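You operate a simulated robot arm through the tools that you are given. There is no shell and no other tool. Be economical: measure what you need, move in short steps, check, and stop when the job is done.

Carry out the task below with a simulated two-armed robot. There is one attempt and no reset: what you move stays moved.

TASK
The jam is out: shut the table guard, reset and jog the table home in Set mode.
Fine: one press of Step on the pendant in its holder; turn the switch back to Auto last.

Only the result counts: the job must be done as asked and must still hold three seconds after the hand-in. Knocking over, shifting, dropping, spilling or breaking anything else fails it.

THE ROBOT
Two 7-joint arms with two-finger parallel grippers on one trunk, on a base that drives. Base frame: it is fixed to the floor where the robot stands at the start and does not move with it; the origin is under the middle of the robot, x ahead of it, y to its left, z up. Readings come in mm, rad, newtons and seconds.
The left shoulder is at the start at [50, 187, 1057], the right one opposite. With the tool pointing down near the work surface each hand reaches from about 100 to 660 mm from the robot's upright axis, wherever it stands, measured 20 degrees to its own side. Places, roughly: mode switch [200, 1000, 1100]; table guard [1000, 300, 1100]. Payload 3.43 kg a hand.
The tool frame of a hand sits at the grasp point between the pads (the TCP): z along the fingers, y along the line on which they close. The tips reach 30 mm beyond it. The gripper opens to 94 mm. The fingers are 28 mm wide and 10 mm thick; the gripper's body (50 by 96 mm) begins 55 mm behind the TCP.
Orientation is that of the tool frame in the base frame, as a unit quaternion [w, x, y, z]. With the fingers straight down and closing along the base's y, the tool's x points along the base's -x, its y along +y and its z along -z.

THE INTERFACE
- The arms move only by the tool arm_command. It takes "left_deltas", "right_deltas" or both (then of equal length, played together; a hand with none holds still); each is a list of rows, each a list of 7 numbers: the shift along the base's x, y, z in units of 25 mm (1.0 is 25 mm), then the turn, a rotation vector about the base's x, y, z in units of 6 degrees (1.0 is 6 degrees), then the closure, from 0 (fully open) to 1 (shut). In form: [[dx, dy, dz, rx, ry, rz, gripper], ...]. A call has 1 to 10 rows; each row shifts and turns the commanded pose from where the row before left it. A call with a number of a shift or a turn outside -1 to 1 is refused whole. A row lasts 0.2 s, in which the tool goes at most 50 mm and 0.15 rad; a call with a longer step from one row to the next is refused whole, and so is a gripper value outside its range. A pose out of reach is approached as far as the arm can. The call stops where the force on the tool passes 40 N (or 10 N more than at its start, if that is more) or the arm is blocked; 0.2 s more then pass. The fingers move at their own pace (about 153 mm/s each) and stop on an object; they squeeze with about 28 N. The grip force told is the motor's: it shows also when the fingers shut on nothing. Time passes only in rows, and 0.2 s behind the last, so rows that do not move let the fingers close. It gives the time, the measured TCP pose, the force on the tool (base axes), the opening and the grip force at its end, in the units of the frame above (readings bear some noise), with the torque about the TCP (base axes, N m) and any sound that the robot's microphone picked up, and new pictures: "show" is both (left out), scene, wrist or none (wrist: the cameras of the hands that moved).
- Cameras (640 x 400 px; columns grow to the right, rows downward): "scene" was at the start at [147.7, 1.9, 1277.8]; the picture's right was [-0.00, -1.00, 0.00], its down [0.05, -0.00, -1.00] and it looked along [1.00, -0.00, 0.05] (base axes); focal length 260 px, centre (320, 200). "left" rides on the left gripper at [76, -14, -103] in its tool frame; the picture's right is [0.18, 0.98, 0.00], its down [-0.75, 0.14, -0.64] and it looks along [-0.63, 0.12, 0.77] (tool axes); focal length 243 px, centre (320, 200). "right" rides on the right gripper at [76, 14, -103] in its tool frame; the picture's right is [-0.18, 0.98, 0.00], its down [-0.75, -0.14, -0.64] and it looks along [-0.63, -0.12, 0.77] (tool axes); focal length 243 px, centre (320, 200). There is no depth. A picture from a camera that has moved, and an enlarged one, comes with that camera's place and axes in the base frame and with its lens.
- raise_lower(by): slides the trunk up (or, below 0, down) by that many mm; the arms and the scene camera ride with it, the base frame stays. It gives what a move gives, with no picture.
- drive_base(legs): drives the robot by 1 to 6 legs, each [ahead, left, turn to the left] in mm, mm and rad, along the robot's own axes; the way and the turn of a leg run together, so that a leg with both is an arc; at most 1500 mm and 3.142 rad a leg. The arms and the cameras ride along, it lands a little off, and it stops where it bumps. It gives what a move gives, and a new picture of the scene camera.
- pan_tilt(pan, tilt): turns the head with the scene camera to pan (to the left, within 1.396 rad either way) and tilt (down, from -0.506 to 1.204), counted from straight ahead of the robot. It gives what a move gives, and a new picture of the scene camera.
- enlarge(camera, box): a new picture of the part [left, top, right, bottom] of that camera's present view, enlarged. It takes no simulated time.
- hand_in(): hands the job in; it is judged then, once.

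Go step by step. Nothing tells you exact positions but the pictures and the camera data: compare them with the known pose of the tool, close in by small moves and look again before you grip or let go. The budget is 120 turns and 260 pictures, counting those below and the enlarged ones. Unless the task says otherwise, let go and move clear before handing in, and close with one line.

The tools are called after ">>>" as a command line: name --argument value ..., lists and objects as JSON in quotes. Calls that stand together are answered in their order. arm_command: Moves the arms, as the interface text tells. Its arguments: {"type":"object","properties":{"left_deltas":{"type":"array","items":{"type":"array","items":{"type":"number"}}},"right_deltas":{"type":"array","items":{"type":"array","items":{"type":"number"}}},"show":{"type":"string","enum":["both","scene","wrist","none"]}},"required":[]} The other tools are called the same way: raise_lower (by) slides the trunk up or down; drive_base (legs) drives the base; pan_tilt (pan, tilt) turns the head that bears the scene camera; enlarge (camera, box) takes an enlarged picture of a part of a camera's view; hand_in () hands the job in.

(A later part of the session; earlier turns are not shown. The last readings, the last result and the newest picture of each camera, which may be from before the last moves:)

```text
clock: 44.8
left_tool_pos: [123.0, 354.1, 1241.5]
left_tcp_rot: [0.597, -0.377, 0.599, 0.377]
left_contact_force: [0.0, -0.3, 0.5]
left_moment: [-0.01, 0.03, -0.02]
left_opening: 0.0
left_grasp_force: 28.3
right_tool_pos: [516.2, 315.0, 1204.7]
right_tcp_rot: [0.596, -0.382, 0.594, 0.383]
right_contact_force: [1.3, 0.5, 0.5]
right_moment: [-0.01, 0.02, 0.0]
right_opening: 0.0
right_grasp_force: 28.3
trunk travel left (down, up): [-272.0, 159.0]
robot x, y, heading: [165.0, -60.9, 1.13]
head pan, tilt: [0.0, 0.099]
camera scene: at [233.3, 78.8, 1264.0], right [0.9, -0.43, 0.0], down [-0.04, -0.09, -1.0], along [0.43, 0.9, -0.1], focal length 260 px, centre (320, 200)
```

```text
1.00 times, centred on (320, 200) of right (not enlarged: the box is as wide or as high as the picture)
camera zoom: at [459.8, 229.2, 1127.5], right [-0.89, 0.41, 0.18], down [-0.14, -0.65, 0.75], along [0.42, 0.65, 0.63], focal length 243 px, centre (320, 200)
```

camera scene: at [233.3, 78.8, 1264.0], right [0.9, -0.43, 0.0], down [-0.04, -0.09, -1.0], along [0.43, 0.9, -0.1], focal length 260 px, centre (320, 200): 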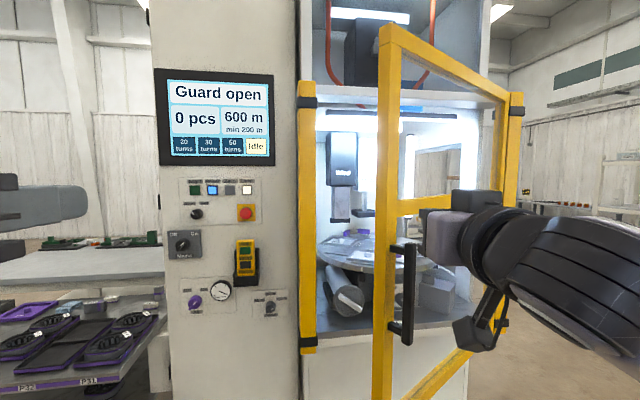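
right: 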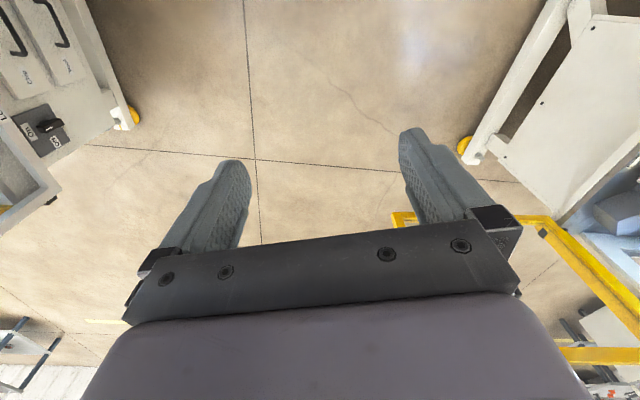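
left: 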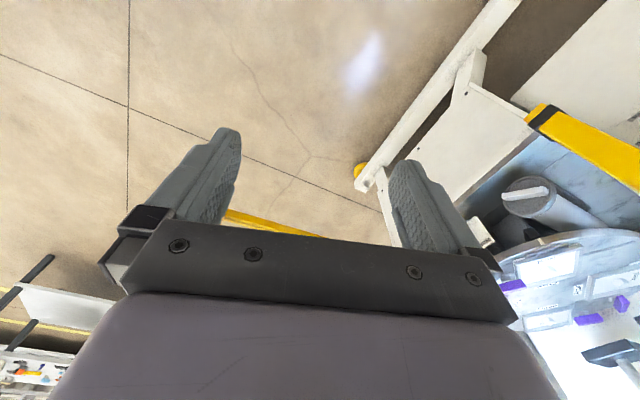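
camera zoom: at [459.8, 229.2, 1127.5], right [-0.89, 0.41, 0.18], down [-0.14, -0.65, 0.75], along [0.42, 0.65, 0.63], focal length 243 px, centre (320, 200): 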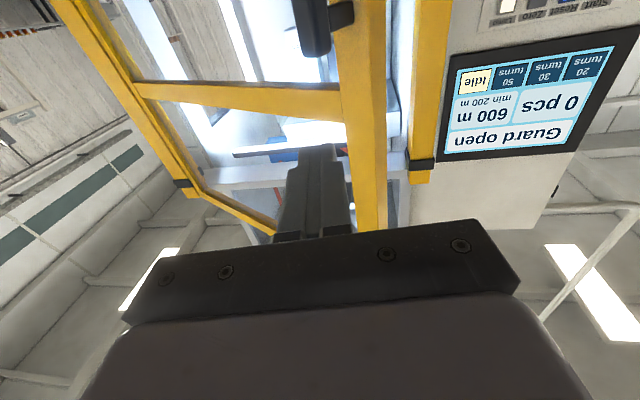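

The door has about 40° left to go. I shift left 30 mm onto the bar, then push forward along the arc.

>>> drive_base --legs '[[0, 28, 0], [110, 70, 0]]'

>>> enlarge --camera "right" --box '[0, 0, 640, 400]'

```text
clock: 46.6
left_tool_pos: [80.6, 491.8, 1242.2]
left_tcp_rot: [0.598, -0.377, 0.599, 0.377]
left_contact_force: [-0.4, 0.1, -0.2]
left_moment: [0.01, 0.01, -0.01]
left_opening: 0.0
left_grasp_force: 28.1
right_tool_pos: [474.6, 454.5, 1204.2]
right_tcp_rot: [0.596, -0.382, 0.593, 0.383]
right_contact_force: [0.5, -1.1, -0.1]
right_moment: [0.0, -0.01, -0.03]
right_opening: 0.0
right_grasp_force: 27.8
trunk travel left (down, up): [-272.0, 159.0]
robot x, y, heading: [125.2, 81.0, 1.125]
head pan, tilt: [0.0, 0.099]
camera scene: at [190.7, 217.5, 1263.9], right [0.9, -0.43, 0.0], down [-0.04, -0.09, -0.99], along [0.43, 0.9, -0.1], focal length 260 px, centre (320, 200)
```

scene: 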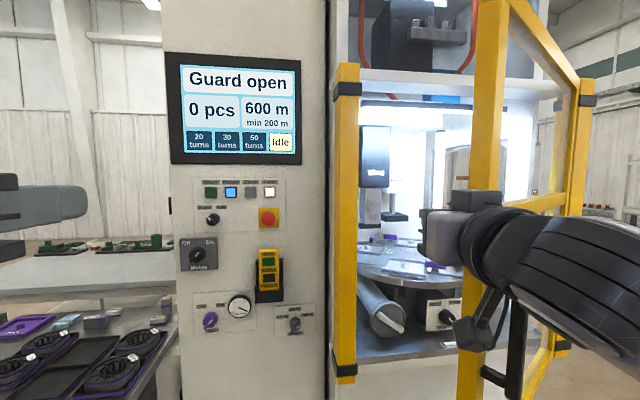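

```text
1.00 times, centred on (320, 200) of right (not enlarged: the box is as wide or as high as the picture)
camera zoom: at [417.5, 367.6, 1127.4], right [-0.89, 0.41, 0.18], down [-0.14, -0.64, 0.75], along [0.42, 0.65, 0.63], focal length 243 px, centre (320, 200)
```

zoom: 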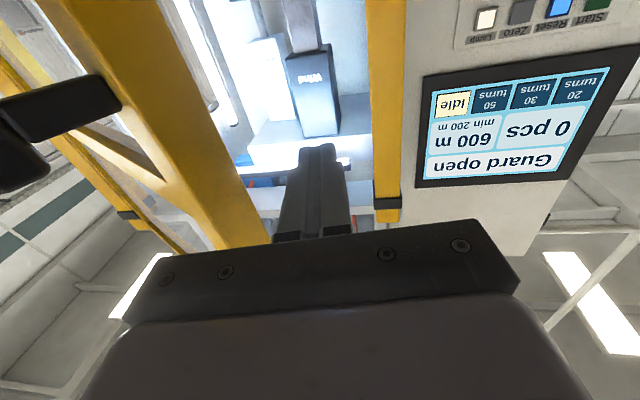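

The fingers slipped past the edge on the inside. I back up, shift right about 65 mm, and push with less leftward motion.

>>> drive_base --legs '[[-80, 0, 0], [0, -65, 0], [90, 25, 0]]'

>>> enlarge --camera "right" --box '[0, 0, 640, 400]'

```text
clock: 49.2
left_tool_pos: [119.9, 484.4, 1242.0]
left_tcp_rot: [0.598, -0.377, 0.599, 0.377]
left_contact_force: [-0.1, -0.1, 0.7]
left_moment: [0.02, 0.0, 0.01]
left_opening: 0.0
left_grasp_force: 28.2
right_tool_pos: [514.7, 445.3, 1204.8]
right_tcp_rot: [0.596, -0.383, 0.593, 0.383]
right_contact_force: [1.1, -0.1, -0.8]
right_moment: [0.02, -0.02, -0.01]
right_opening: 0.0
right_grasp_force: 27.9
trunk travel left (down, up): [-272.0, 159.0]
robot x, y, heading: [167.5, 72.3, 1.124]
head pan, tilt: [0.0, 0.099]
camera scene: at [231.0, 209.5, 1263.9], right [0.9, -0.43, 0.0], down [-0.04, -0.09, -0.99], along [0.43, 0.9, -0.1], focal length 260 px, centre (320, 200)
```

scene: 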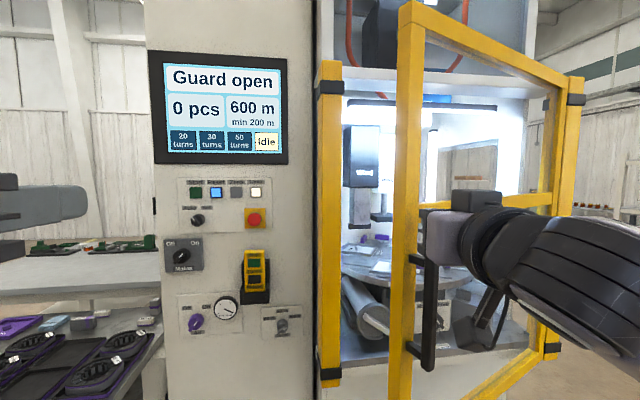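

```text
1.00 times, centred on (320, 200) of right (not enlarged: the box is as wide or as high as the picture)
camera zoom: at [457.6, 359.9, 1127.3], right [-0.89, 0.41, 0.18], down [-0.14, -0.64, 0.75], along [0.42, 0.65, 0.63], focal length 243 px, centre (320, 200)
```

zoom: 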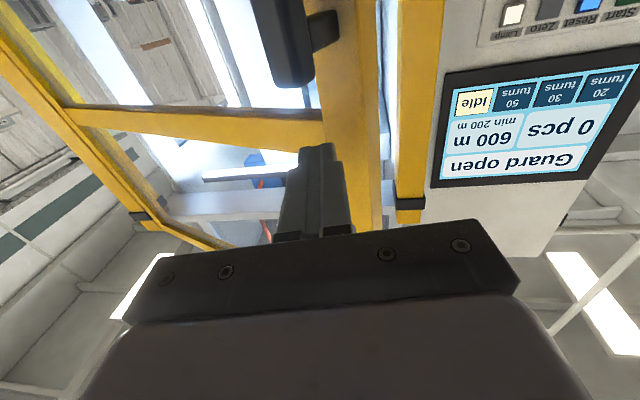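

Now the tips push on the bar and the door moved nicely. I continue mostly forward.

>>> drive_base --legs '[[90, 45, 0]]'

>>> enlarge --camera "right" --box '[0, 0, 640, 400]'

```text
clock: 50.4
left_tool_pos: [117.4, 583.9, 1241.8]
left_tcp_rot: [0.598, -0.377, 0.599, 0.376]
left_contact_force: [0.7, -0.3, 0.6]
left_moment: [0.01, 0.0, 0.01]
left_opening: 0.0
left_grasp_force: 28.2
right_tool_pos: [512.4, 545.1, 1205.0]
right_tcp_rot: [0.596, -0.382, 0.594, 0.382]
right_contact_force: [0.0, 0.2, -0.6]
right_moment: [-0.04, 0.0, 0.03]
right_opening: 0.0
right_grasp_force: 27.6
trunk travel left (down, up): [-272.0, 159.0]
robot x, y, heading: [161.9, 168.7, 1.123]
head pan, tilt: [0.0, 0.099]
camera scene: at [228.6, 308.6, 1263.9], right [0.9, -0.43, 0.0], down [-0.04, -0.09, -0.99], along [0.43, 0.9, -0.1], focal length 260 px, centre (320, 200)
```

scene: 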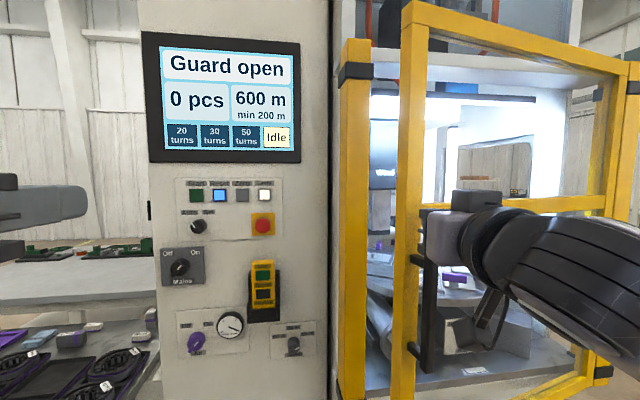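

```text
1.00 times, centred on (320, 200) of right (not enlarged: the box is as wide or as high as the picture)
camera zoom: at [455.4, 458.7, 1127.3], right [-0.89, 0.41, 0.18], down [-0.14, -0.64, 0.75], along [0.42, 0.65, 0.63], focal length 243 px, centre (320, 200)
```

zoom: 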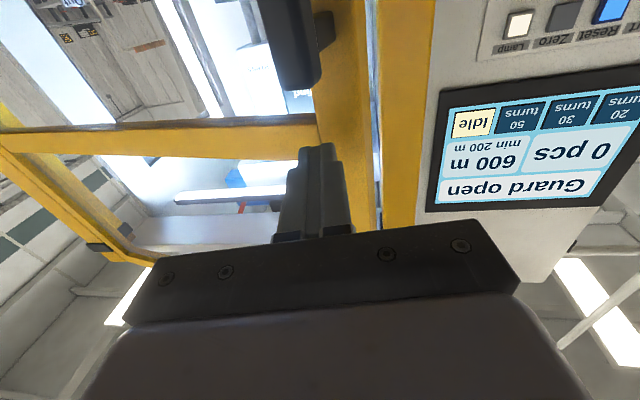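

About 18° remain. I drive 80 more, then finish with the arm.

>>> drive_base --legs '[[90, 25, 0]]'

>>> arm_command --right_deltas '[[0.35, 0.93, 0, 0, 0, 0, 1], [0.35, 0.93, 0, 0, 0, 0, 1], [0.38, 0.92, 0, 0, 0, 0, 1]]' --show "both"

```text
clock: 51.5
left_tool_pos: [135.5, 675.2, 1241.6]
left_tcp_rot: [0.598, -0.376, 0.6, 0.376]
left_contact_force: [0.3, -0.2, -0.6]
left_moment: [0.01, 0.02, 0.02]
left_opening: 0.0
left_grasp_force: 28.3
right_tool_pos: [530.0, 634.7, 1203.7]
right_tcp_rot: [0.597, -0.382, 0.594, 0.382]
right_contact_force: [-0.3, 0.0, -0.2]
right_moment: [0.0, 0.02, -0.01]
right_opening: 0.1
right_grasp_force: 28.3
trunk travel left (down, up): [-272.0, 159.0]
robot x, y, heading: [179.1, 261.6, 1.124]
head pan, tilt: [0.0, 0.099]
camera scene: at [245.7, 400.2, 1263.9], right [0.9, -0.43, 0.0], down [-0.04, -0.09, -0.99], along [0.43, 0.9, -0.1], focal length 260 px, centre (320, 200)
```

scene: 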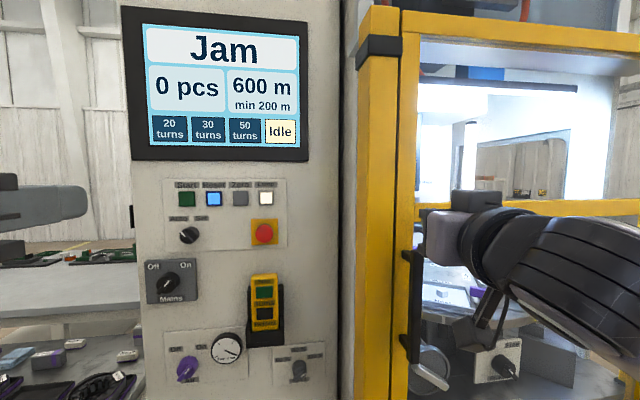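

```text
clock: 52.1
left_tool_pos: [137.0, 673.9, 1241.9]
left_tcp_rot: [0.597, -0.377, 0.6, 0.377]
left_contact_force: [0.1, -0.3, 0.2]
left_moment: [0.01, 0.0, -0.01]
left_opening: 0.0
left_grasp_force: 28.4
right_tool_pos: [542.3, 667.6, 1204.8]
right_tcp_rot: [0.597, -0.381, 0.594, 0.382]
right_contact_force: [-2.8, -12.5, -2.1]
right_moment: [-0.15, 0.08, 0.01]
right_opening: 0.2
right_grasp_force: 27.8
trunk travel left (down, up): [-272.0, 159.0]
robot x, y, heading: [181.8, 259.0, 1.122]
head pan, tilt: [0.0, 0.099]
stopped in row 2 (right hand): the force on the tool passed its limit at 61 N (the readings are from after the stop); the commanded pose is now the measured one
camera scene: at [245.7, 398.3, 1264.1], right [0.9, -0.43, 0.0], down [-0.04, -0.09, -1.0], along [0.43, 0.9, -0.1], focal length 260 px, centre (320, 200)
camera right: at [485.3, 582.4, 1127.8], right [-0.89, 0.41, 0.18], down [-0.14, -0.64, 0.75], along [0.43, 0.65, 0.63], focal length 243 px, centre (320, 200)
```

scene: 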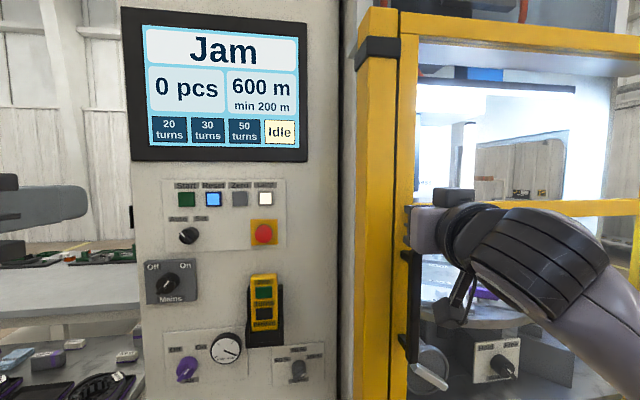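
right: 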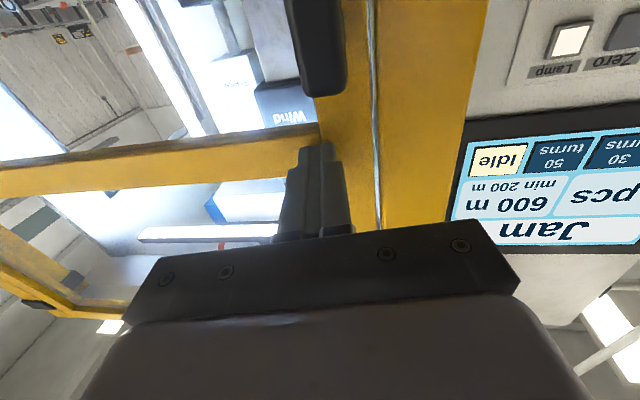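

The guard is shut and the screen now shows "Jam", with Reset lit. I retract the right hand and inspect the panel and the brake.

>>> arm_command --right_deltas '[[-0.42, -0.9, 0, 0, 0, 0, 1], [-0.42, -0.9, 0, 0, 0, 0, 1], [-0.42, -0.9, 0, 0, 0, 0, 1], [-0.42, -0.9, 0, 0, 0, 0, 1], [-0.42, -0.9, 0, 0, 0, 0, 1], [-0.42, -0.9, 0, 0, 0, 0, 1], [-0.42, -0.9, 0, 0, 0, 0, 1]]' --show "none"

>>> enlarge --camera "scene" --box '[380, 240, 600, 400]'

>>> enlarge --camera "scene" --box '[130, 170, 340, 390]'

```text
clock: 53.7
left_tool_pos: [135.8, 674.3, 1241.9]
left_tcp_rot: [0.598, -0.376, 0.599, 0.376]
left_contact_force: [0.2, -0.9, 0.3]
left_moment: [-0.01, -0.02, 0.0]
left_opening: 0.0
left_grasp_force: 28.1
right_tool_pos: [465.6, 520.8, 1211.9]
right_tcp_rot: [0.596, -0.382, 0.595, 0.38]
right_contact_force: [0.1, 0.3, -0.6]
right_moment: [0.03, -0.01, -0.01]
right_opening: 0.3
right_grasp_force: 27.9
right hand out of reach, approached as far as the arm can: row 7
trunk travel left (down, up): [-272.0, 159.0]
robot x, y, heading: [180.2, 262.5, 1.115]
head pan, tilt: [0.0, 0.099]
```

```text
2.50 times, centred on (490, 320) of scene
camera zoom: at [245.5, 399.3, 1264.0], right [0.9, -0.43, 0.0], down [-0.04, -0.09, -1.0], along [0.43, 0.9, -0.1], focal length 649 px, centre (-105, -100)
```

zoom: 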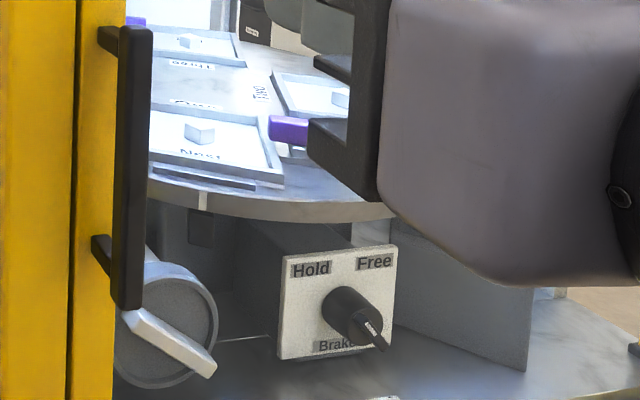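

```text
1.82 times, centred on (235, 280) of scene
camera zoom: at [245.5, 399.3, 1264.0], right [0.9, -0.43, 0.0], down [-0.04, -0.09, -1.0], along [0.43, 0.9, -0.1], focal length 472 px, centre (474, 54)
```

zoom: 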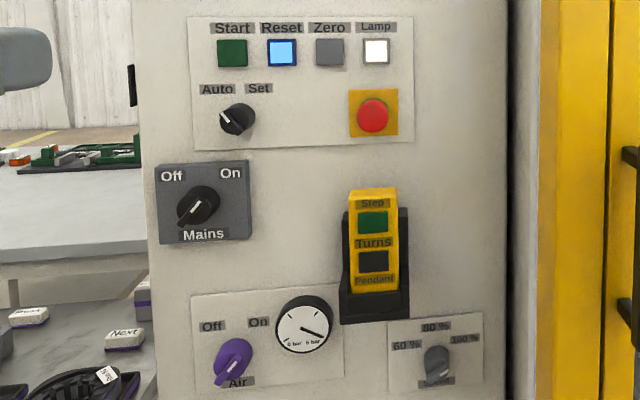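

The brake shows Hold, and the mode knob points to Auto at upper-left. I bring the left hand in front of the mode switch, rolled 45° so the fingers straddle the knob's bar.

>>> arm_command --left_deltas '[[0.2, 0.93, -0.46, -0.36, -0.75, 0, 0.36], [0.2, 0.93, -0.46, -0.36, -0.75, 0, 0.36], [0.2, 0.93, -0.46, -0.36, -0.75, 0, 0.36], [0.2, 0.93, -0.46, -0.36, -0.75, 0, 0.36], [0.2, 0.93, -0.46, -0.36, -0.75, 0, 0.36], [0.2, 0.93, -0.46, -0.36, -0.75, 0, 0.36], [0.2, 0.93, -0.46, -0.36, -0.75, 0, 0.36], [0.2, 0.93, -0.46, -0.36, -0.75, 0, 0.36], [0.2, 0.93, -0.46, -0.36, -0.75, 0, 0.36]]' --show "both"

```text
clock: 55.7
left_tool_pos: [181.0, 882.6, 1139.7]
left_tcp_rot: [0.696, -0.577, 0.41, 0.119]
left_contact_force: [0.5, 0.6, 0.4]
left_moment: [-0.02, 0.02, -0.01]
left_opening: 60.4
left_grasp_force: 0.1
right_tool_pos: [465.3, 522.2, 1212.1]
right_tcp_rot: [0.596, -0.381, 0.596, 0.381]
right_contact_force: [-0.5, 0.3, 0.2]
right_moment: [-0.01, 0.04, -0.02]
right_opening: 0.0
right_grasp_force: 27.9
trunk travel left (down, up): [-272.0, 159.0]
robot x, y, heading: [182.2, 261.2, 1.122]
head pan, tilt: [0.0, 0.099]
camera scene: at [245.8, 399.7, 1263.9], right [0.9, -0.43, 0.0], down [-0.04, -0.09, -0.99], along [0.43, 0.9, -0.1], focal length 260 px, centre (320, 200)
camera left: at [194.0, 762.1, 1096.5], right [-0.51, 0.25, -0.82], down [-0.85, -0.3, 0.43], along [-0.14, 0.92, 0.36], focal length 243 px, centre (320, 200)
```

scene: 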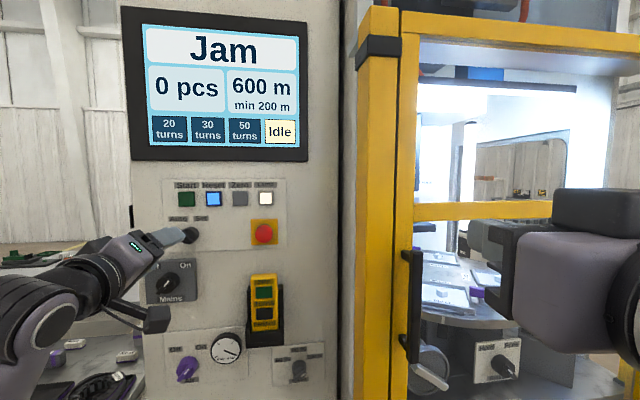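
left: 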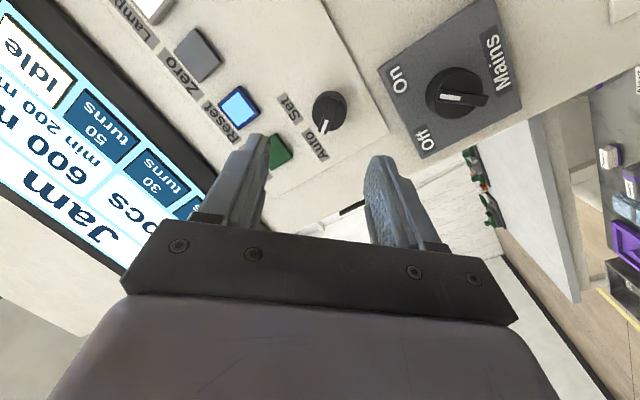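

The fingers straddle the knob's bar direction well. I approach 60 mm with a slight correction.

>>> arm_command --left_deltas '[[0.35, 0.92, -0.05, 0, 0, 0, 0.36], [0.35, 0.92, -0.05, 0, 0, 0, 0.36], [0.18, 0.46, 0, 0, 0, 0, 0.36]]' --show "wrist"

>>> enlarge --camera "left" --box '[220, 40, 460, 190]'

>>> enlarge --camera "scene" --box '[120, 180, 280, 280]'

```text
clock: 56.5
left_tool_pos: [203.8, 939.9, 1137.5]
left_tcp_rot: [0.697, -0.576, 0.41, 0.119]
left_contact_force: [0.6, 0.5, -0.2]
left_moment: [0.0, -0.03, 0.03]
left_opening: 60.0
left_grasp_force: 0.1
right_tool_pos: [466.8, 520.7, 1212.2]
right_tcp_rot: [0.596, -0.382, 0.595, 0.381]
right_contact_force: [-1.1, -0.1, 0.0]
right_moment: [0.0, 0.0, -0.01]
right_opening: 0.0
right_grasp_force: 28.9
trunk travel left (down, up): [-272.0, 159.0]
robot x, y, heading: [178.2, 263.8, 1.13]
head pan, tilt: [0.0, 0.099]
camera left: at [216.6, 819.3, 1093.0], right [-0.51, 0.25, -0.82], down [-0.85, -0.3, 0.43], along [-0.14, 0.92, 0.36], focal length 243 px, centre (320, 200)
```

left: 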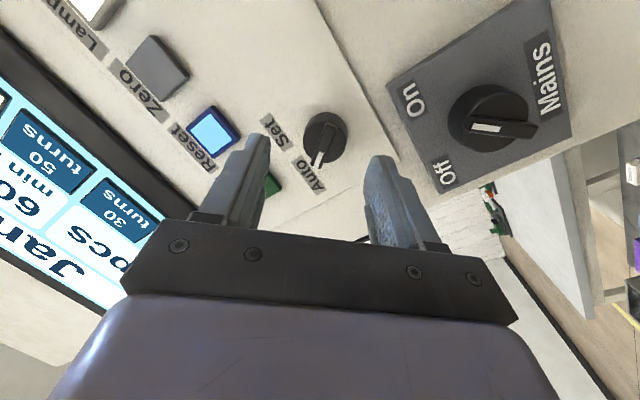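

```text
2.67 times, centred on (340, 115) of left
camera zoom: at [216.6, 819.3, 1093.0], right [-0.51, 0.25, -0.82], down [-0.85, -0.3, 0.43], along [-0.14, 0.92, 0.36], focal length 647 px, centre (267, 427)
```

zoom: 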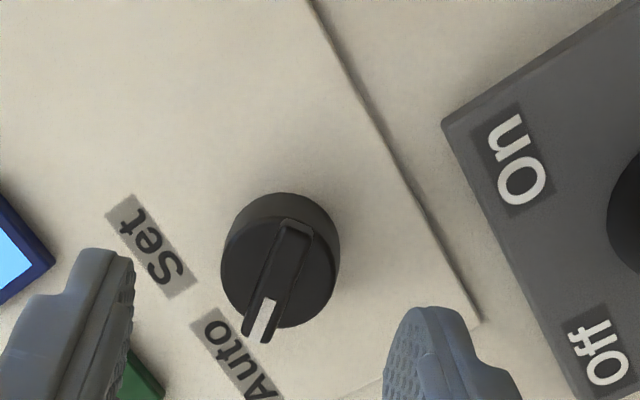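

```text
4.00 times, centred on (200, 230) of scene
camera zoom: at [245.8, 399.6, 1263.9], right [0.9, -0.43, 0.0], down [-0.04, -0.09, -1.0], along [0.43, 0.9, -0.1], focal length 1038 px, centre (800, 80)
```

zoom: 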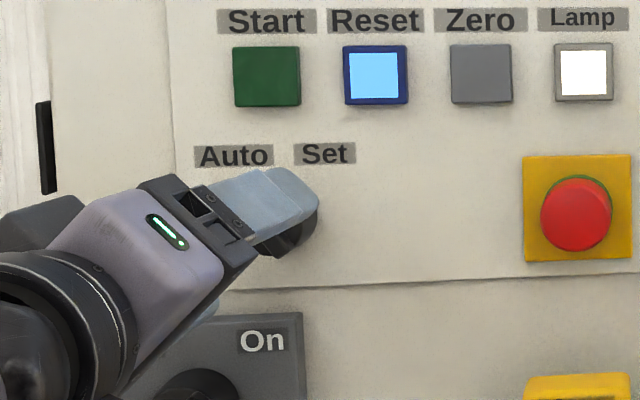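

The knob front is about 56 mm ahead of the TCP and laterally aligned. I advance 38 mm, then close.

>>> arm_command --left_deltas '[[0.33, 0.68, -0.05, 0, 0, 0, 0.36], [0.33, 0.68, -0.05, 0, 0, 0, 0.36]]' --show "none"

>>> arm_command --left_deltas '[[0, 0, 0, 0, 0, 0, 0.9], [0, 0, 0, 0, 0, 0, 1]]' --show "wrist"

```text
clock: 57.1
left_tool_pos: [219.8, 973.1, 1135.2]
left_tcp_rot: [0.697, -0.576, 0.41, 0.12]
left_contact_force: [0.6, -0.5, -0.6]
left_moment: [0.04, 0.03, 0.02]
left_opening: 60.1
left_grasp_force: 0.1
right_tool_pos: [466.0, 521.8, 1211.9]
right_tcp_rot: [0.596, -0.382, 0.595, 0.381]
right_contact_force: [-0.2, 0.3, 0.2]
right_moment: [0.02, -0.02, -0.01]
right_opening: 0.2
right_grasp_force: 27.8
trunk travel left (down, up): [-272.0, 159.0]
robot x, y, heading: [180.2, 263.6, 1.122]
head pan, tilt: [0.0, 0.099]
```

```text
clock: 57.7
left_tool_pos: [218.4, 975.7, 1133.1]
left_tcp_rot: [0.696, -0.577, 0.411, 0.119]
left_contact_force: [-5.8, -0.9, -4.8]
left_moment: [-0.24, 0.09, 1.02]
left_opening: 32.8
left_grasp_force: 45.3
right_tool_pos: [465.2, 522.6, 1213.0]
right_tcp_rot: [0.596, -0.382, 0.595, 0.38]
right_contact_force: [0.4, -0.5, -1.0]
right_moment: [0.01, 0.0, 0.01]
right_opening: 0.0
right_grasp_force: 27.9
trunk travel left (down, up): [-272.0, 159.0]
robot x, y, heading: [178.7, 263.9, 1.127]
head pan, tilt: [0.0, 0.099]
camera left: at [230.9, 854.5, 1090.0], right [-0.51, 0.24, -0.82], down [-0.85, -0.3, 0.44], along [-0.14, 0.92, 0.36], focal length 243 px, centre (320, 200)
```

left: 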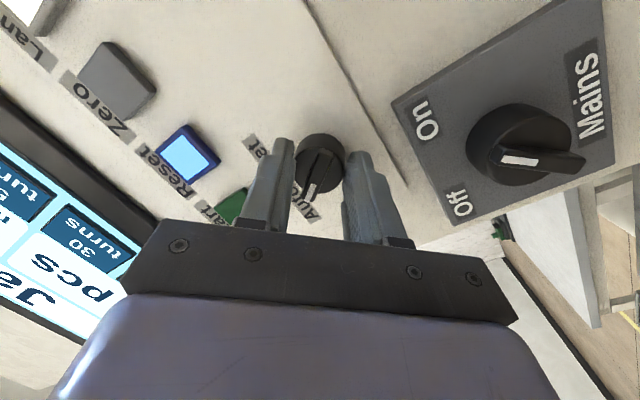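

The grip is at 33 mm, so it is holding the knob body. I try rotating clockwise 36° and check.

>>> arm_command --left_deltas '[[0, 0, 0, 0.43, 0.9, 0, 1], [0, 0, 0, 0.43, 0.9, 0, 1], [0, 0, 0, 0.43, 0.9, 0, 1], [0, 0, 0, 0.43, 0.9, 0, 1], [0, 0, 0, 0.43, 0.9, 0, 1], [0, 0, 0, 0.43, 0.9, 0, 1]]' --show "wrist"

```text
clock: 59.1
left_tool_pos: [216.0, 976.8, 1132.3]
left_tcp_rot: [0.623, -0.424, 0.569, 0.328]
left_contact_force: [-17.8, 1.0, -6.8]
left_moment: [-1.42, 0.38, 0.65]
left_opening: 32.9
left_grasp_force: 44.8
right_tool_pos: [465.0, 521.4, 1212.9]
right_tcp_rot: [0.596, -0.384, 0.594, 0.38]
right_contact_force: [0.8, 1.2, 0.3]
right_moment: [0.03, -0.03, -0.01]
right_opening: 0.1
right_grasp_force: 28.0
trunk travel left (down, up): [-272.0, 159.0]
robot x, y, heading: [181.0, 263.5, 1.121]
head pan, tilt: [0.0, 0.099]
camera left: at [194.6, 871.2, 1060.5], right [-0.85, 0.4, -0.34], down [-0.51, -0.46, 0.73], along [0.14, 0.79, 0.6], focal length 243 px, centre (320, 200)
```

left: 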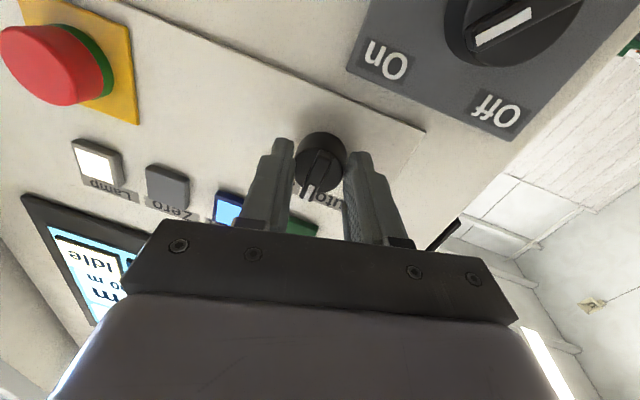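

The knob turns with the hand. I continue about 45° more with a small compliance shift.

>>> arm_command --left_deltas '[[-0.1, 0, -0.05, 0.43, 0.9, 0, 1], [-0.1, 0, -0.05, 0.43, 0.9, 0, 1], [0, 0, 0, 0.43, 0.9, 0, 1], [0, 0, 0, 0.43, 0.9, 0, 1], [0, 0, 0, 0.43, 0.9, 0, 1], [0, 0, 0, 0.43, 0.9, 0, 1], [0, 0, 0, 0.43, 0.9, 0, 1]]' --show "both"

>>> enlarge --camera "left" --box '[220, 90, 460, 240]'

```text
clock: 60.7
left_tool_pos: [211.2, 975.7, 1131.4]
left_tcp_rot: [0.465, -0.193, 0.682, 0.531]
left_contact_force: [-12.0, 6.9, 1.8]
left_moment: [-0.32, -0.67, 0.76]
left_opening: 32.6
left_grasp_force: 44.8
right_tool_pos: [464.6, 522.5, 1211.4]
right_tcp_rot: [0.596, -0.383, 0.595, 0.381]
right_contact_force: [-0.6, 0.2, 0.0]
right_moment: [0.0, 0.0, 0.0]
right_opening: 0.1
right_grasp_force: 28.5
trunk travel left (down, up): [-272.0, 159.0]
robot x, y, heading: [177.3, 261.0, 1.124]
head pan, tilt: [0.0, 0.099]
camera scene: at [243.8, 400.1, 1263.9], right [0.9, -0.43, 0.0], down [-0.04, -0.09, -1.0], along [0.43, 0.9, -0.1], focal length 260 px, centre (320, 200)
camera left: at [140.7, 894.3, 1061.1], right [-0.84, 0.4, 0.38], down [-0.01, -0.7, 0.71], along [0.55, 0.59, 0.59], focal length 243 px, centre (320, 200)
```

scene: 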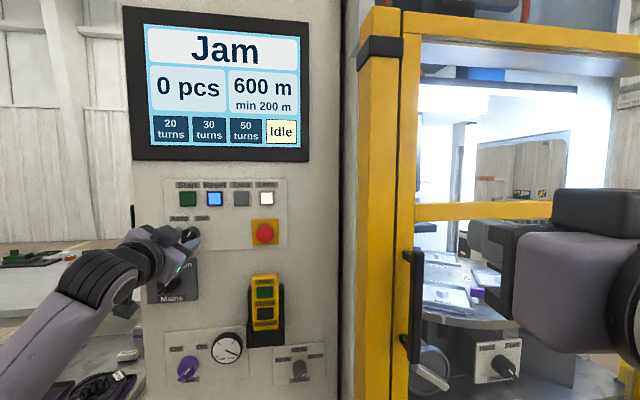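
left: 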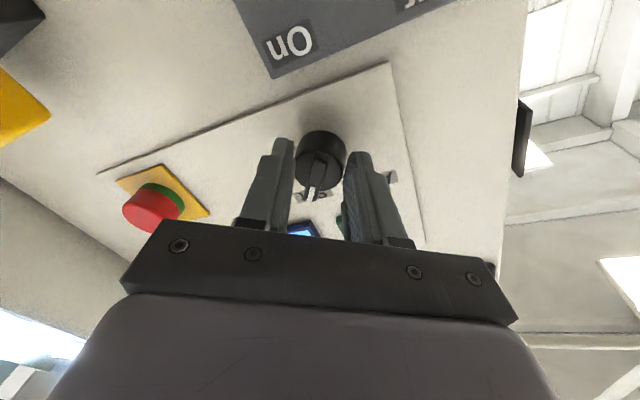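

```text
2.67 times, centred on (340, 165) of left
camera zoom: at [140.7, 894.3, 1061.1], right [-0.84, 0.4, 0.38], down [-0.01, -0.7, 0.71], along [0.55, 0.59, 0.59], focal length 647 px, centre (267, 293)
```

zoom: 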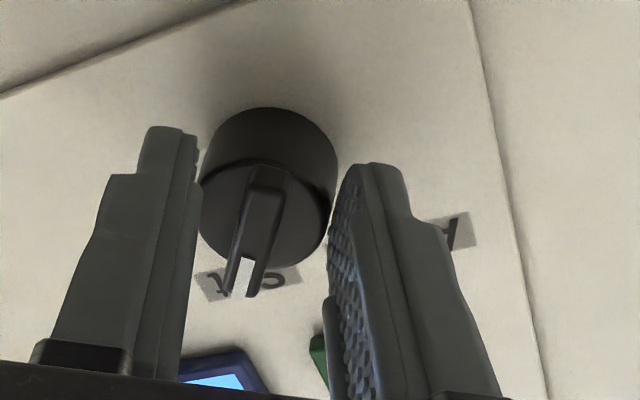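

The mark now points at "Set". I release, retreat, and check that it stays.

>>> arm_command --left_deltas '[[0, 0, 0, 0, 0, 0, 0.4], [0, 0, 0, 0, 0, 0, 0.36], [-0.43, -0.9, 0, 0, 0, 0, 0.36], [-0.43, -0.9, 0, 0, 0, 0, 0.36], [-0.43, -0.9, 0, 0, 0, 0, 0.36], [-0.43, -0.9, 0, 0, 0, 0, 1], [-0.43, -0.9, 0, 0, 0, 0, 1], [-0.9, 0, 0, 0, 0, 0, 1], [-0.9, 0, 0, 0, 0, 0, 1]]' --show "none"

>>> enlarge --camera "scene" --box '[120, 170, 340, 330]'

```text
clock: 62.7
left_tool_pos: [115.6, 860.5, 1130.5]
left_tcp_rot: [0.466, -0.193, 0.682, 0.53]
left_contact_force: [-0.5, 0.1, 0.3]
left_moment: [-0.03, -0.02, -0.03]
left_opening: 0.0
left_grasp_force: 28.1
right_tool_pos: [465.9, 522.0, 1211.6]
right_tcp_rot: [0.596, -0.382, 0.595, 0.38]
right_contact_force: [-0.2, -0.1, 0.0]
right_moment: [0.0, 0.01, -0.01]
right_opening: 0.1
right_grasp_force: 27.9
trunk travel left (down, up): [-272.0, 159.0]
robot x, y, heading: [179.5, 262.2, 1.117]
head pan, tilt: [0.0, 0.099]
```

```text
2.50 times, centred on (230, 250) of scene
camera zoom: at [245.6, 399.5, 1264.0], right [0.9, -0.43, 0.0], down [-0.04, -0.09, -1.0], along [0.43, 0.9, -0.1], focal length 649 px, centre (545, 75)
```

zoom: 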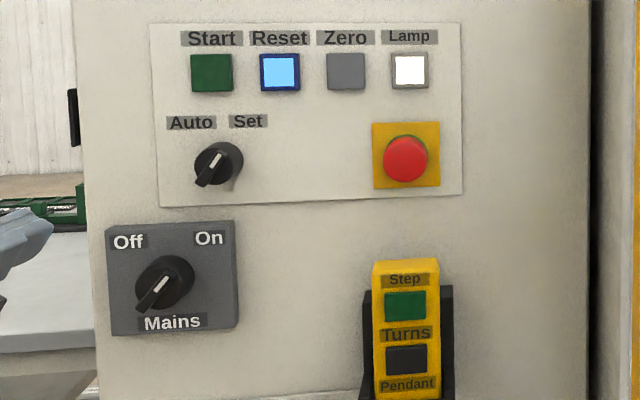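

The switch is on Set. Next I position the closed left fingertips in front of Reset at about (280,989,1211).

>>> arm_command --left_deltas '[[0.84, 0.2, 0.54, -0.39, -0.83, 0, 1], [0.84, 0.2, 0.54, -0.39, -0.83, 0, 1], [0.84, 0.3, 0.54, -0.39, -0.83, 0, 1], [0.84, 0.3, 0.54, -0.39, -0.83, 0, 1], [0.84, 0.4, 0.54, -0.39, -0.83, 0, 1], [0.84, 0.4, 0.54, -0.39, -0.83, 0, 1]]' --show "both"

>>> enlarge --camera "scene" --box '[130, 160, 290, 260]'

```text
clock: 64.1
left_tool_pos: [241.4, 907.4, 1211.9]
left_tcp_rot: [0.599, -0.378, 0.598, 0.376]
left_contact_force: [-0.5, -1.1, 0.6]
left_moment: [-0.02, 0.06, 0.0]
left_opening: 0.1
left_grasp_force: 27.9
right_tool_pos: [466.5, 521.7, 1212.2]
right_tcp_rot: [0.596, -0.382, 0.595, 0.381]
right_contact_force: [0.1, 0.5, 0.9]
right_moment: [0.01, 0.04, -0.02]
right_opening: 0.1
right_grasp_force: 27.9
trunk travel left (down, up): [-272.0, 159.0]
robot x, y, heading: [182.2, 257.9, 1.125]
head pan, tilt: [0.0, 0.099]
camera scene: at [246.0, 399.5, 1263.9], right [0.9, -0.43, 0.0], down [-0.04, -0.09, -0.99], along [0.43, 0.9, -0.1], focal length 260 px, centre (320, 200)
camera left: at [209.6, 808.1, 1135.9], right [-0.89, 0.42, -0.19], down [-0.41, -0.52, 0.75], along [0.22, 0.74, 0.63], focal length 243 px, centre (320, 200)
```

scene: 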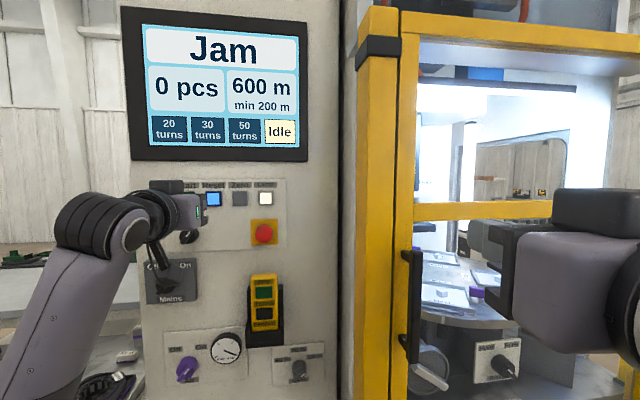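
left: 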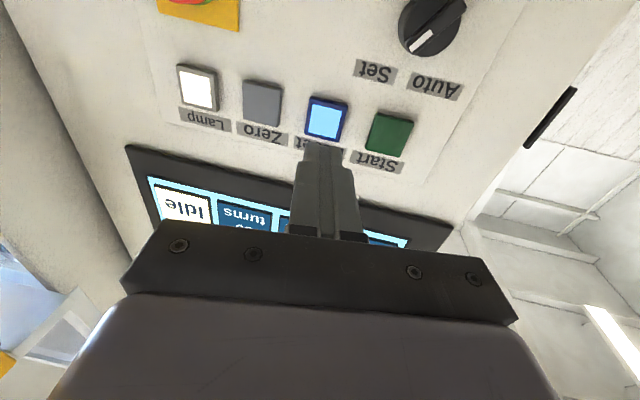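

```text
4.00 times, centred on (210, 210) of scene
camera zoom: at [246.0, 399.5, 1263.9], right [0.9, -0.43, 0.0], down [-0.04, -0.09, -0.99], along [0.43, 0.9, -0.1], focal length 1038 px, centre (760, 160)
```

zoom: 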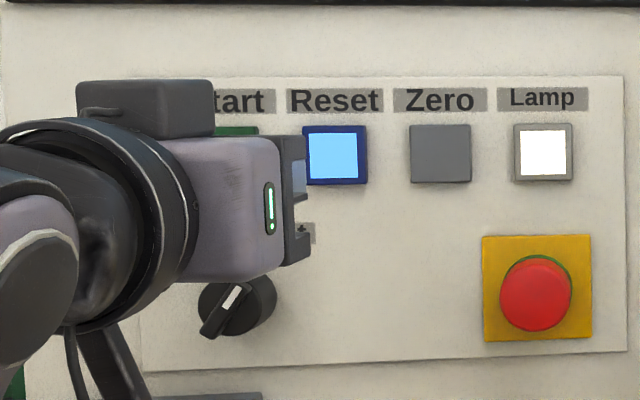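

Reset's face is about 73 mm beyond the tips, 6 mm to the left. I approach 62 mm and look.

>>> arm_command --left_deltas '[[0.2, 1.0, 0, 0, 0, 0, 1], [0.35, 0.9, 0, 0, 0, 0, 1], [0.22, 0.45, 0, 0, 0, 0, 1]]' --show "wrist"

```text
clock: 64.9
left_tool_pos: [261.6, 966.8, 1212.2]
left_tcp_rot: [0.599, -0.376, 0.599, 0.376]
left_contact_force: [0.6, -0.1, 0.8]
left_moment: [-0.04, 0.05, 0.04]
left_opening: 0.0
left_grasp_force: 28.3
right_tool_pos: [466.2, 521.2, 1213.3]
right_tcp_rot: [0.596, -0.382, 0.595, 0.381]
right_contact_force: [0.0, 0.0, -0.2]
right_moment: [0.02, 0.01, 0.04]
right_opening: 0.0
right_grasp_force: 28.4
trunk travel left (down, up): [-272.0, 159.0]
robot x, y, heading: [178.0, 265.4, 1.129]
head pan, tilt: [0.0, 0.099]
camera left: at [229.5, 867.1, 1136.6], right [-0.89, 0.43, -0.19], down [-0.41, -0.52, 0.75], along [0.22, 0.74, 0.63], focal length 243 px, centre (320, 200)
```

left: 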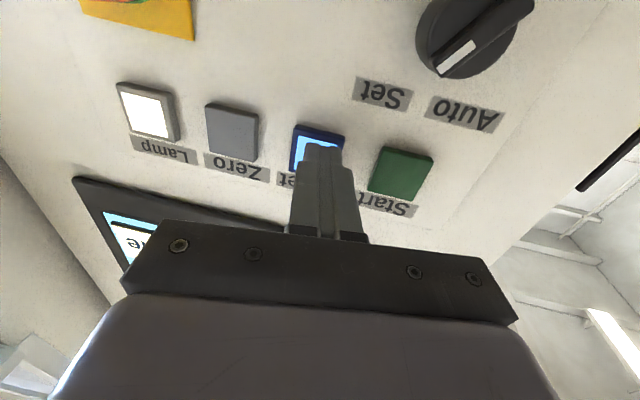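

Aligned with Reset. I press in small steps.

>>> arm_command --left_deltas '[[0.1, 0.2, 0, 0, 0, 0, 1], [0.1, 0.2, 0, 0, 0, 0, 1], [0.1, 0.2, 0, 0, 0, 0, 1]]' --show "both"

```text
clock: 65.6
left_tool_pos: [264.1, 972.6, 1212.7]
left_tcp_rot: [0.598, -0.378, 0.599, 0.375]
left_contact_force: [-10.5, -22.3, -6.7]
left_moment: [-0.14, 0.01, 0.2]
left_opening: 0.0
left_grasp_force: 28.0
right_tool_pos: [464.1, 519.0, 1213.4]
right_tcp_rot: [0.595, -0.383, 0.594, 0.383]
right_contact_force: [-0.1, 0.5, -0.8]
right_moment: [-0.02, 0.0, 0.03]
right_opening: 0.0
right_grasp_force: 27.7
trunk travel left (down, up): [-272.0, 159.0]
robot x, y, heading: [178.7, 260.1, 1.124]
head pan, tilt: [0.0, 0.099]
heard: click
stopped in row 3 (left hand): the force on the tool passed its limit at 48 N (the readings are from after the stop); the commanded pose is now the measured one
camera scene: at [243.5, 396.2, 1264.4], right [0.9, -0.43, 0.0], down [-0.04, -0.09, -1.0], along [0.43, 0.9, -0.1], focal length 260 px, centre (320, 200)
camera left: at [232.5, 873.3, 1138.0], right [-0.89, 0.42, -0.19], down [-0.4, -0.51, 0.76], along [0.22, 0.75, 0.63], focal length 243 px, centre (320, 200)
```

scene: 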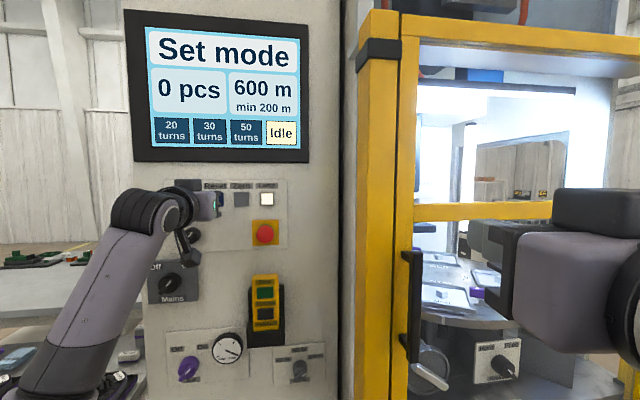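
left: 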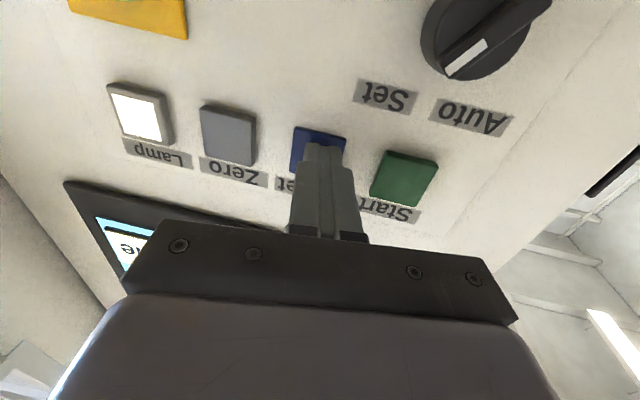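

Reset clicked and the screen shows "Set mode". I back off and move in front of the pendant's Step button.

>>> arm_command --left_deltas '[[-0.43, -0.9, 0, 0, 0, 0, 1], [-0.43, -0.9, 0, 0, 0, 0, 1], [-0.43, -0.9, 0, 0, 0, 0, 1]]' --show "none"

>>> arm_command --left_deltas '[[0.43, -0.43, -0.94, 0, 0, 0, 1], [0.43, -0.43, -0.94, 0, 0, 0, 1], [0.43, -0.43, -0.94, 0, 0, 0, 1], [0.43, -0.43, -0.94, 0, 0, 0, 1], [0.43, -0.43, -0.94, 0, 0, 0, 1], [0.43, -0.43, -0.94, 0, 0, 0, 1], [0.43, -0.43, -0.94, 0, 0, 0, 1], [0.43, -0.43, -0.94, 0, 0, 0, 1]]' --show "both"

```text
clock: 66.4
left_tool_pos: [233.0, 907.3, 1210.9]
left_tcp_rot: [0.596, -0.379, 0.601, 0.374]
left_contact_force: [0.2, -0.1, 1.1]
left_moment: [0.01, 0.0, 0.0]
left_opening: 0.1
left_grasp_force: 27.9
right_tool_pos: [465.9, 522.0, 1212.6]
right_tcp_rot: [0.596, -0.382, 0.595, 0.381]
right_contact_force: [0.3, 0.5, -0.9]
right_moment: [0.02, 0.02, -0.01]
right_opening: 0.1
right_grasp_force: 27.8
trunk travel left (down, up): [-272.0, 159.0]
robot x, y, heading: [181.5, 260.2, 1.121]
head pan, tilt: [0.0, 0.099]
```

```text
clock: 68.2
left_tool_pos: [321.3, 824.9, 1023.2]
left_tcp_rot: [0.597, -0.378, 0.6, 0.374]
left_contact_force: [0.2, -1.3, 0.2]
left_moment: [0.03, 0.0, 0.0]
left_opening: 0.1
left_grasp_force: 27.9
right_tool_pos: [465.8, 520.8, 1212.4]
right_tcp_rot: [0.596, -0.383, 0.594, 0.381]
right_contact_force: [0.0, -0.6, -0.2]
right_moment: [-0.02, -0.01, -0.01]
right_opening: 0.0
right_grasp_force: 27.4
trunk travel left (down, up): [-272.0, 159.0]
robot x, y, heading: [180.5, 260.0, 1.126]
head pan, tilt: [0.0, 0.099]
camera scene: at [245.4, 399.1, 1264.0], right [0.9, -0.43, 0.0], down [-0.04, -0.09, -1.0], along [0.43, 0.9, -0.1], focal length 260 px, centre (320, 200)
camera left: at [288.1, 723.3, 948.2], right [-0.89, 0.42, -0.19], down [-0.4, -0.51, 0.76], along [0.23, 0.75, 0.63], focal length 243 px, centre (320, 200)
```

scene: 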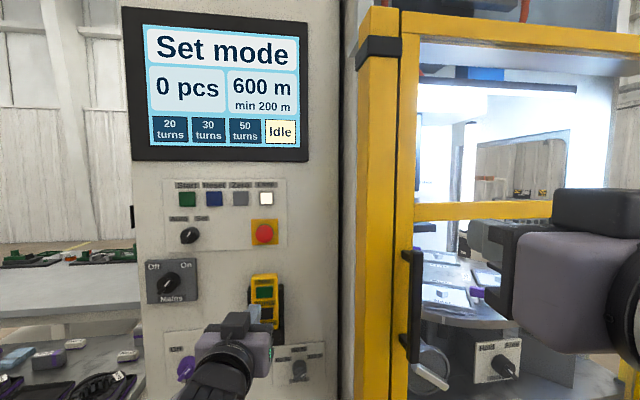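
left: 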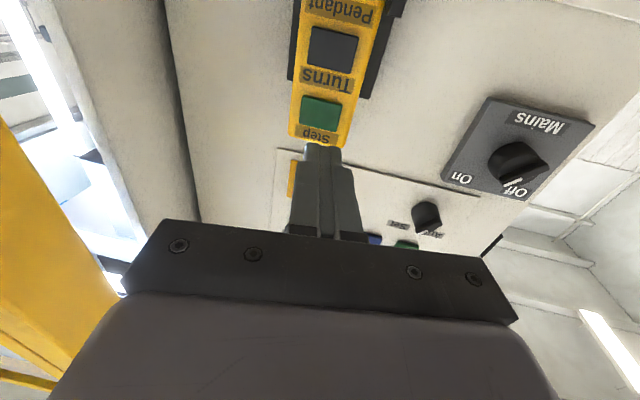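

Step is at about (364,913,1021), directly ahead of the fingers. I approach 56 mm.

>>> arm_command --left_deltas '[[0.43, 0.9, 0, 0, 0, 0, 1], [0.43, 0.9, -0.05, 0, 0, 0, 1], [0.11, 0.23, -0.05, 0, 0, 0, 1]]' --show "wrist"

>>> enlarge --camera "left" --box '[220, 50, 420, 180]'

```text
clock: 69.0
left_tool_pos: [344.3, 876.2, 1019.3]
left_tcp_rot: [0.596, -0.379, 0.6, 0.375]
left_contact_force: [0.4, 0.3, 0.5]
left_moment: [0.01, -0.01, 0.04]
left_opening: 0.0
left_grasp_force: 28.3
right_tool_pos: [465.7, 521.2, 1213.3]
right_tcp_rot: [0.595, -0.383, 0.595, 0.382]
right_contact_force: [-0.1, 0.3, 1.1]
right_moment: [0.0, 0.01, 0.03]
right_opening: 0.1
right_grasp_force: 28.3
trunk travel left (down, up): [-272.0, 159.0]
robot x, y, heading: [179.2, 263.4, 1.126]
head pan, tilt: [0.0, 0.099]
camera left: at [312.7, 774.4, 945.7], right [-0.89, 0.42, -0.19], down [-0.4, -0.51, 0.76], along [0.23, 0.75, 0.62], focal length 243 px, centre (320, 200)
```

left: 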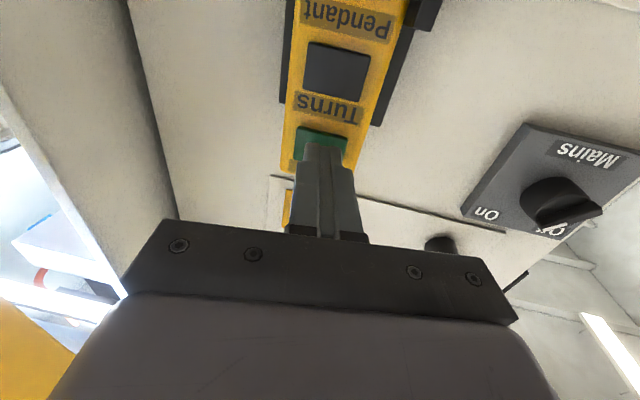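

```text
3.08 times, centred on (320, 115) of left
camera zoom: at [312.7, 774.4, 945.7], right [-0.89, 0.42, -0.19], down [-0.4, -0.51, 0.76], along [0.23, 0.75, 0.62], focal length 746 px, centre (320, 462)
```

zoom: 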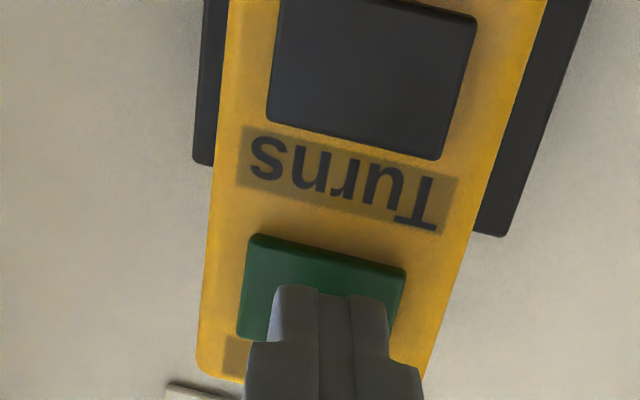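

Aligned, with the tip slightly high. I lower it 4 mm and press in small steps.

>>> arm_command --left_deltas '[[0.05, 0.0, -0.16, 0, 0, 0, 1], [0.08, 0.16, 0, 0, 0, 0, 1], [0.08, 0.16, 0, 0, 0, 0, 1], [0.08, 0.16, 0, 0, 0, 0, 1]]' --show "scene"

```text
clock: 70.0
left_tool_pos: [352.1, 886.6, 1016.1]
left_tcp_rot: [0.596, -0.379, 0.601, 0.374]
left_contact_force: [-0.6, -0.5, 0.3]
left_moment: [0.0, 0.01, 0.05]
left_opening: 0.1
left_grasp_force: 28.0
right_tool_pos: [465.3, 520.9, 1212.2]
right_tcp_rot: [0.595, -0.382, 0.595, 0.382]
right_contact_force: [0.1, 0.6, -0.3]
right_moment: [0.01, 0.0, 0.02]
right_opening: 0.0
right_grasp_force: 27.9
trunk travel left (down, up): [-272.0, 159.0]
robot x, y, heading: [179.1, 258.2, 1.131]
head pan, tilt: [0.0, 0.099]
camera scene: at [245.3, 399.1, 1264.0], right [0.9, -0.43, 0.0], down [-0.04, -0.09, -1.0], along [0.43, 0.9, -0.1], focal length 260 px, centre (320, 200)
```

scene: 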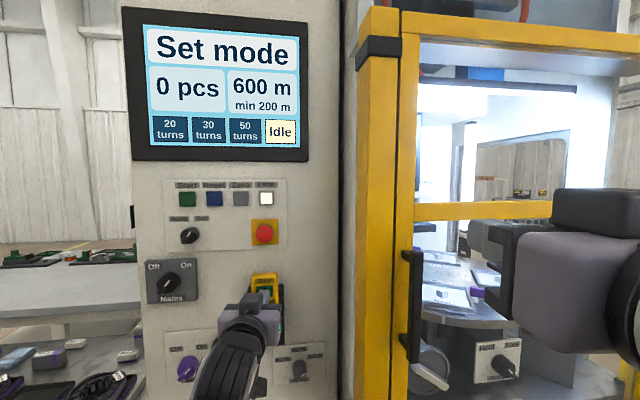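

No contact yet; I continue in small steps.

>>> arm_command --left_deltas '[[0.07, 0.14, 0, 0, 0, 0, 1], [0.07, 0.14, 0, 0, 0, 0, 1]]' --show "wrist"

```text
clock: 70.6
left_tool_pos: [354.0, 892.7, 1016.4]
left_tcp_rot: [0.596, -0.38, 0.599, 0.376]
left_contact_force: [-8.7, -11.8, -1.9]
left_moment: [-0.15, 0.11, 0.24]
left_opening: 0.1
left_grasp_force: 28.1
right_tool_pos: [465.3, 519.6, 1212.4]
right_tcp_rot: [0.596, -0.382, 0.594, 0.382]
right_contact_force: [0.4, 0.0, -0.8]
right_moment: [0.01, 0.0, -0.01]
right_opening: 0.0
right_grasp_force: 28.0
trunk travel left (down, up): [-272.0, 159.0]
robot x, y, heading: [177.4, 261.6, 1.128]
head pan, tilt: [0.0, 0.099]
heard: click
camera left: at [322.7, 791.6, 942.2], right [-0.89, 0.42, -0.19], down [-0.4, -0.51, 0.76], along [0.22, 0.75, 0.63], focal length 243 px, centre (320, 200)
```

left: 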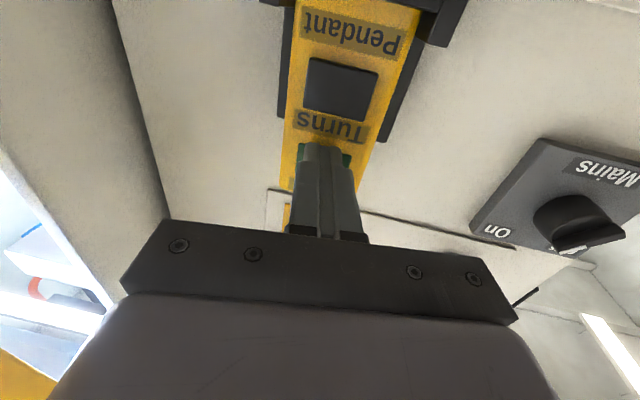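

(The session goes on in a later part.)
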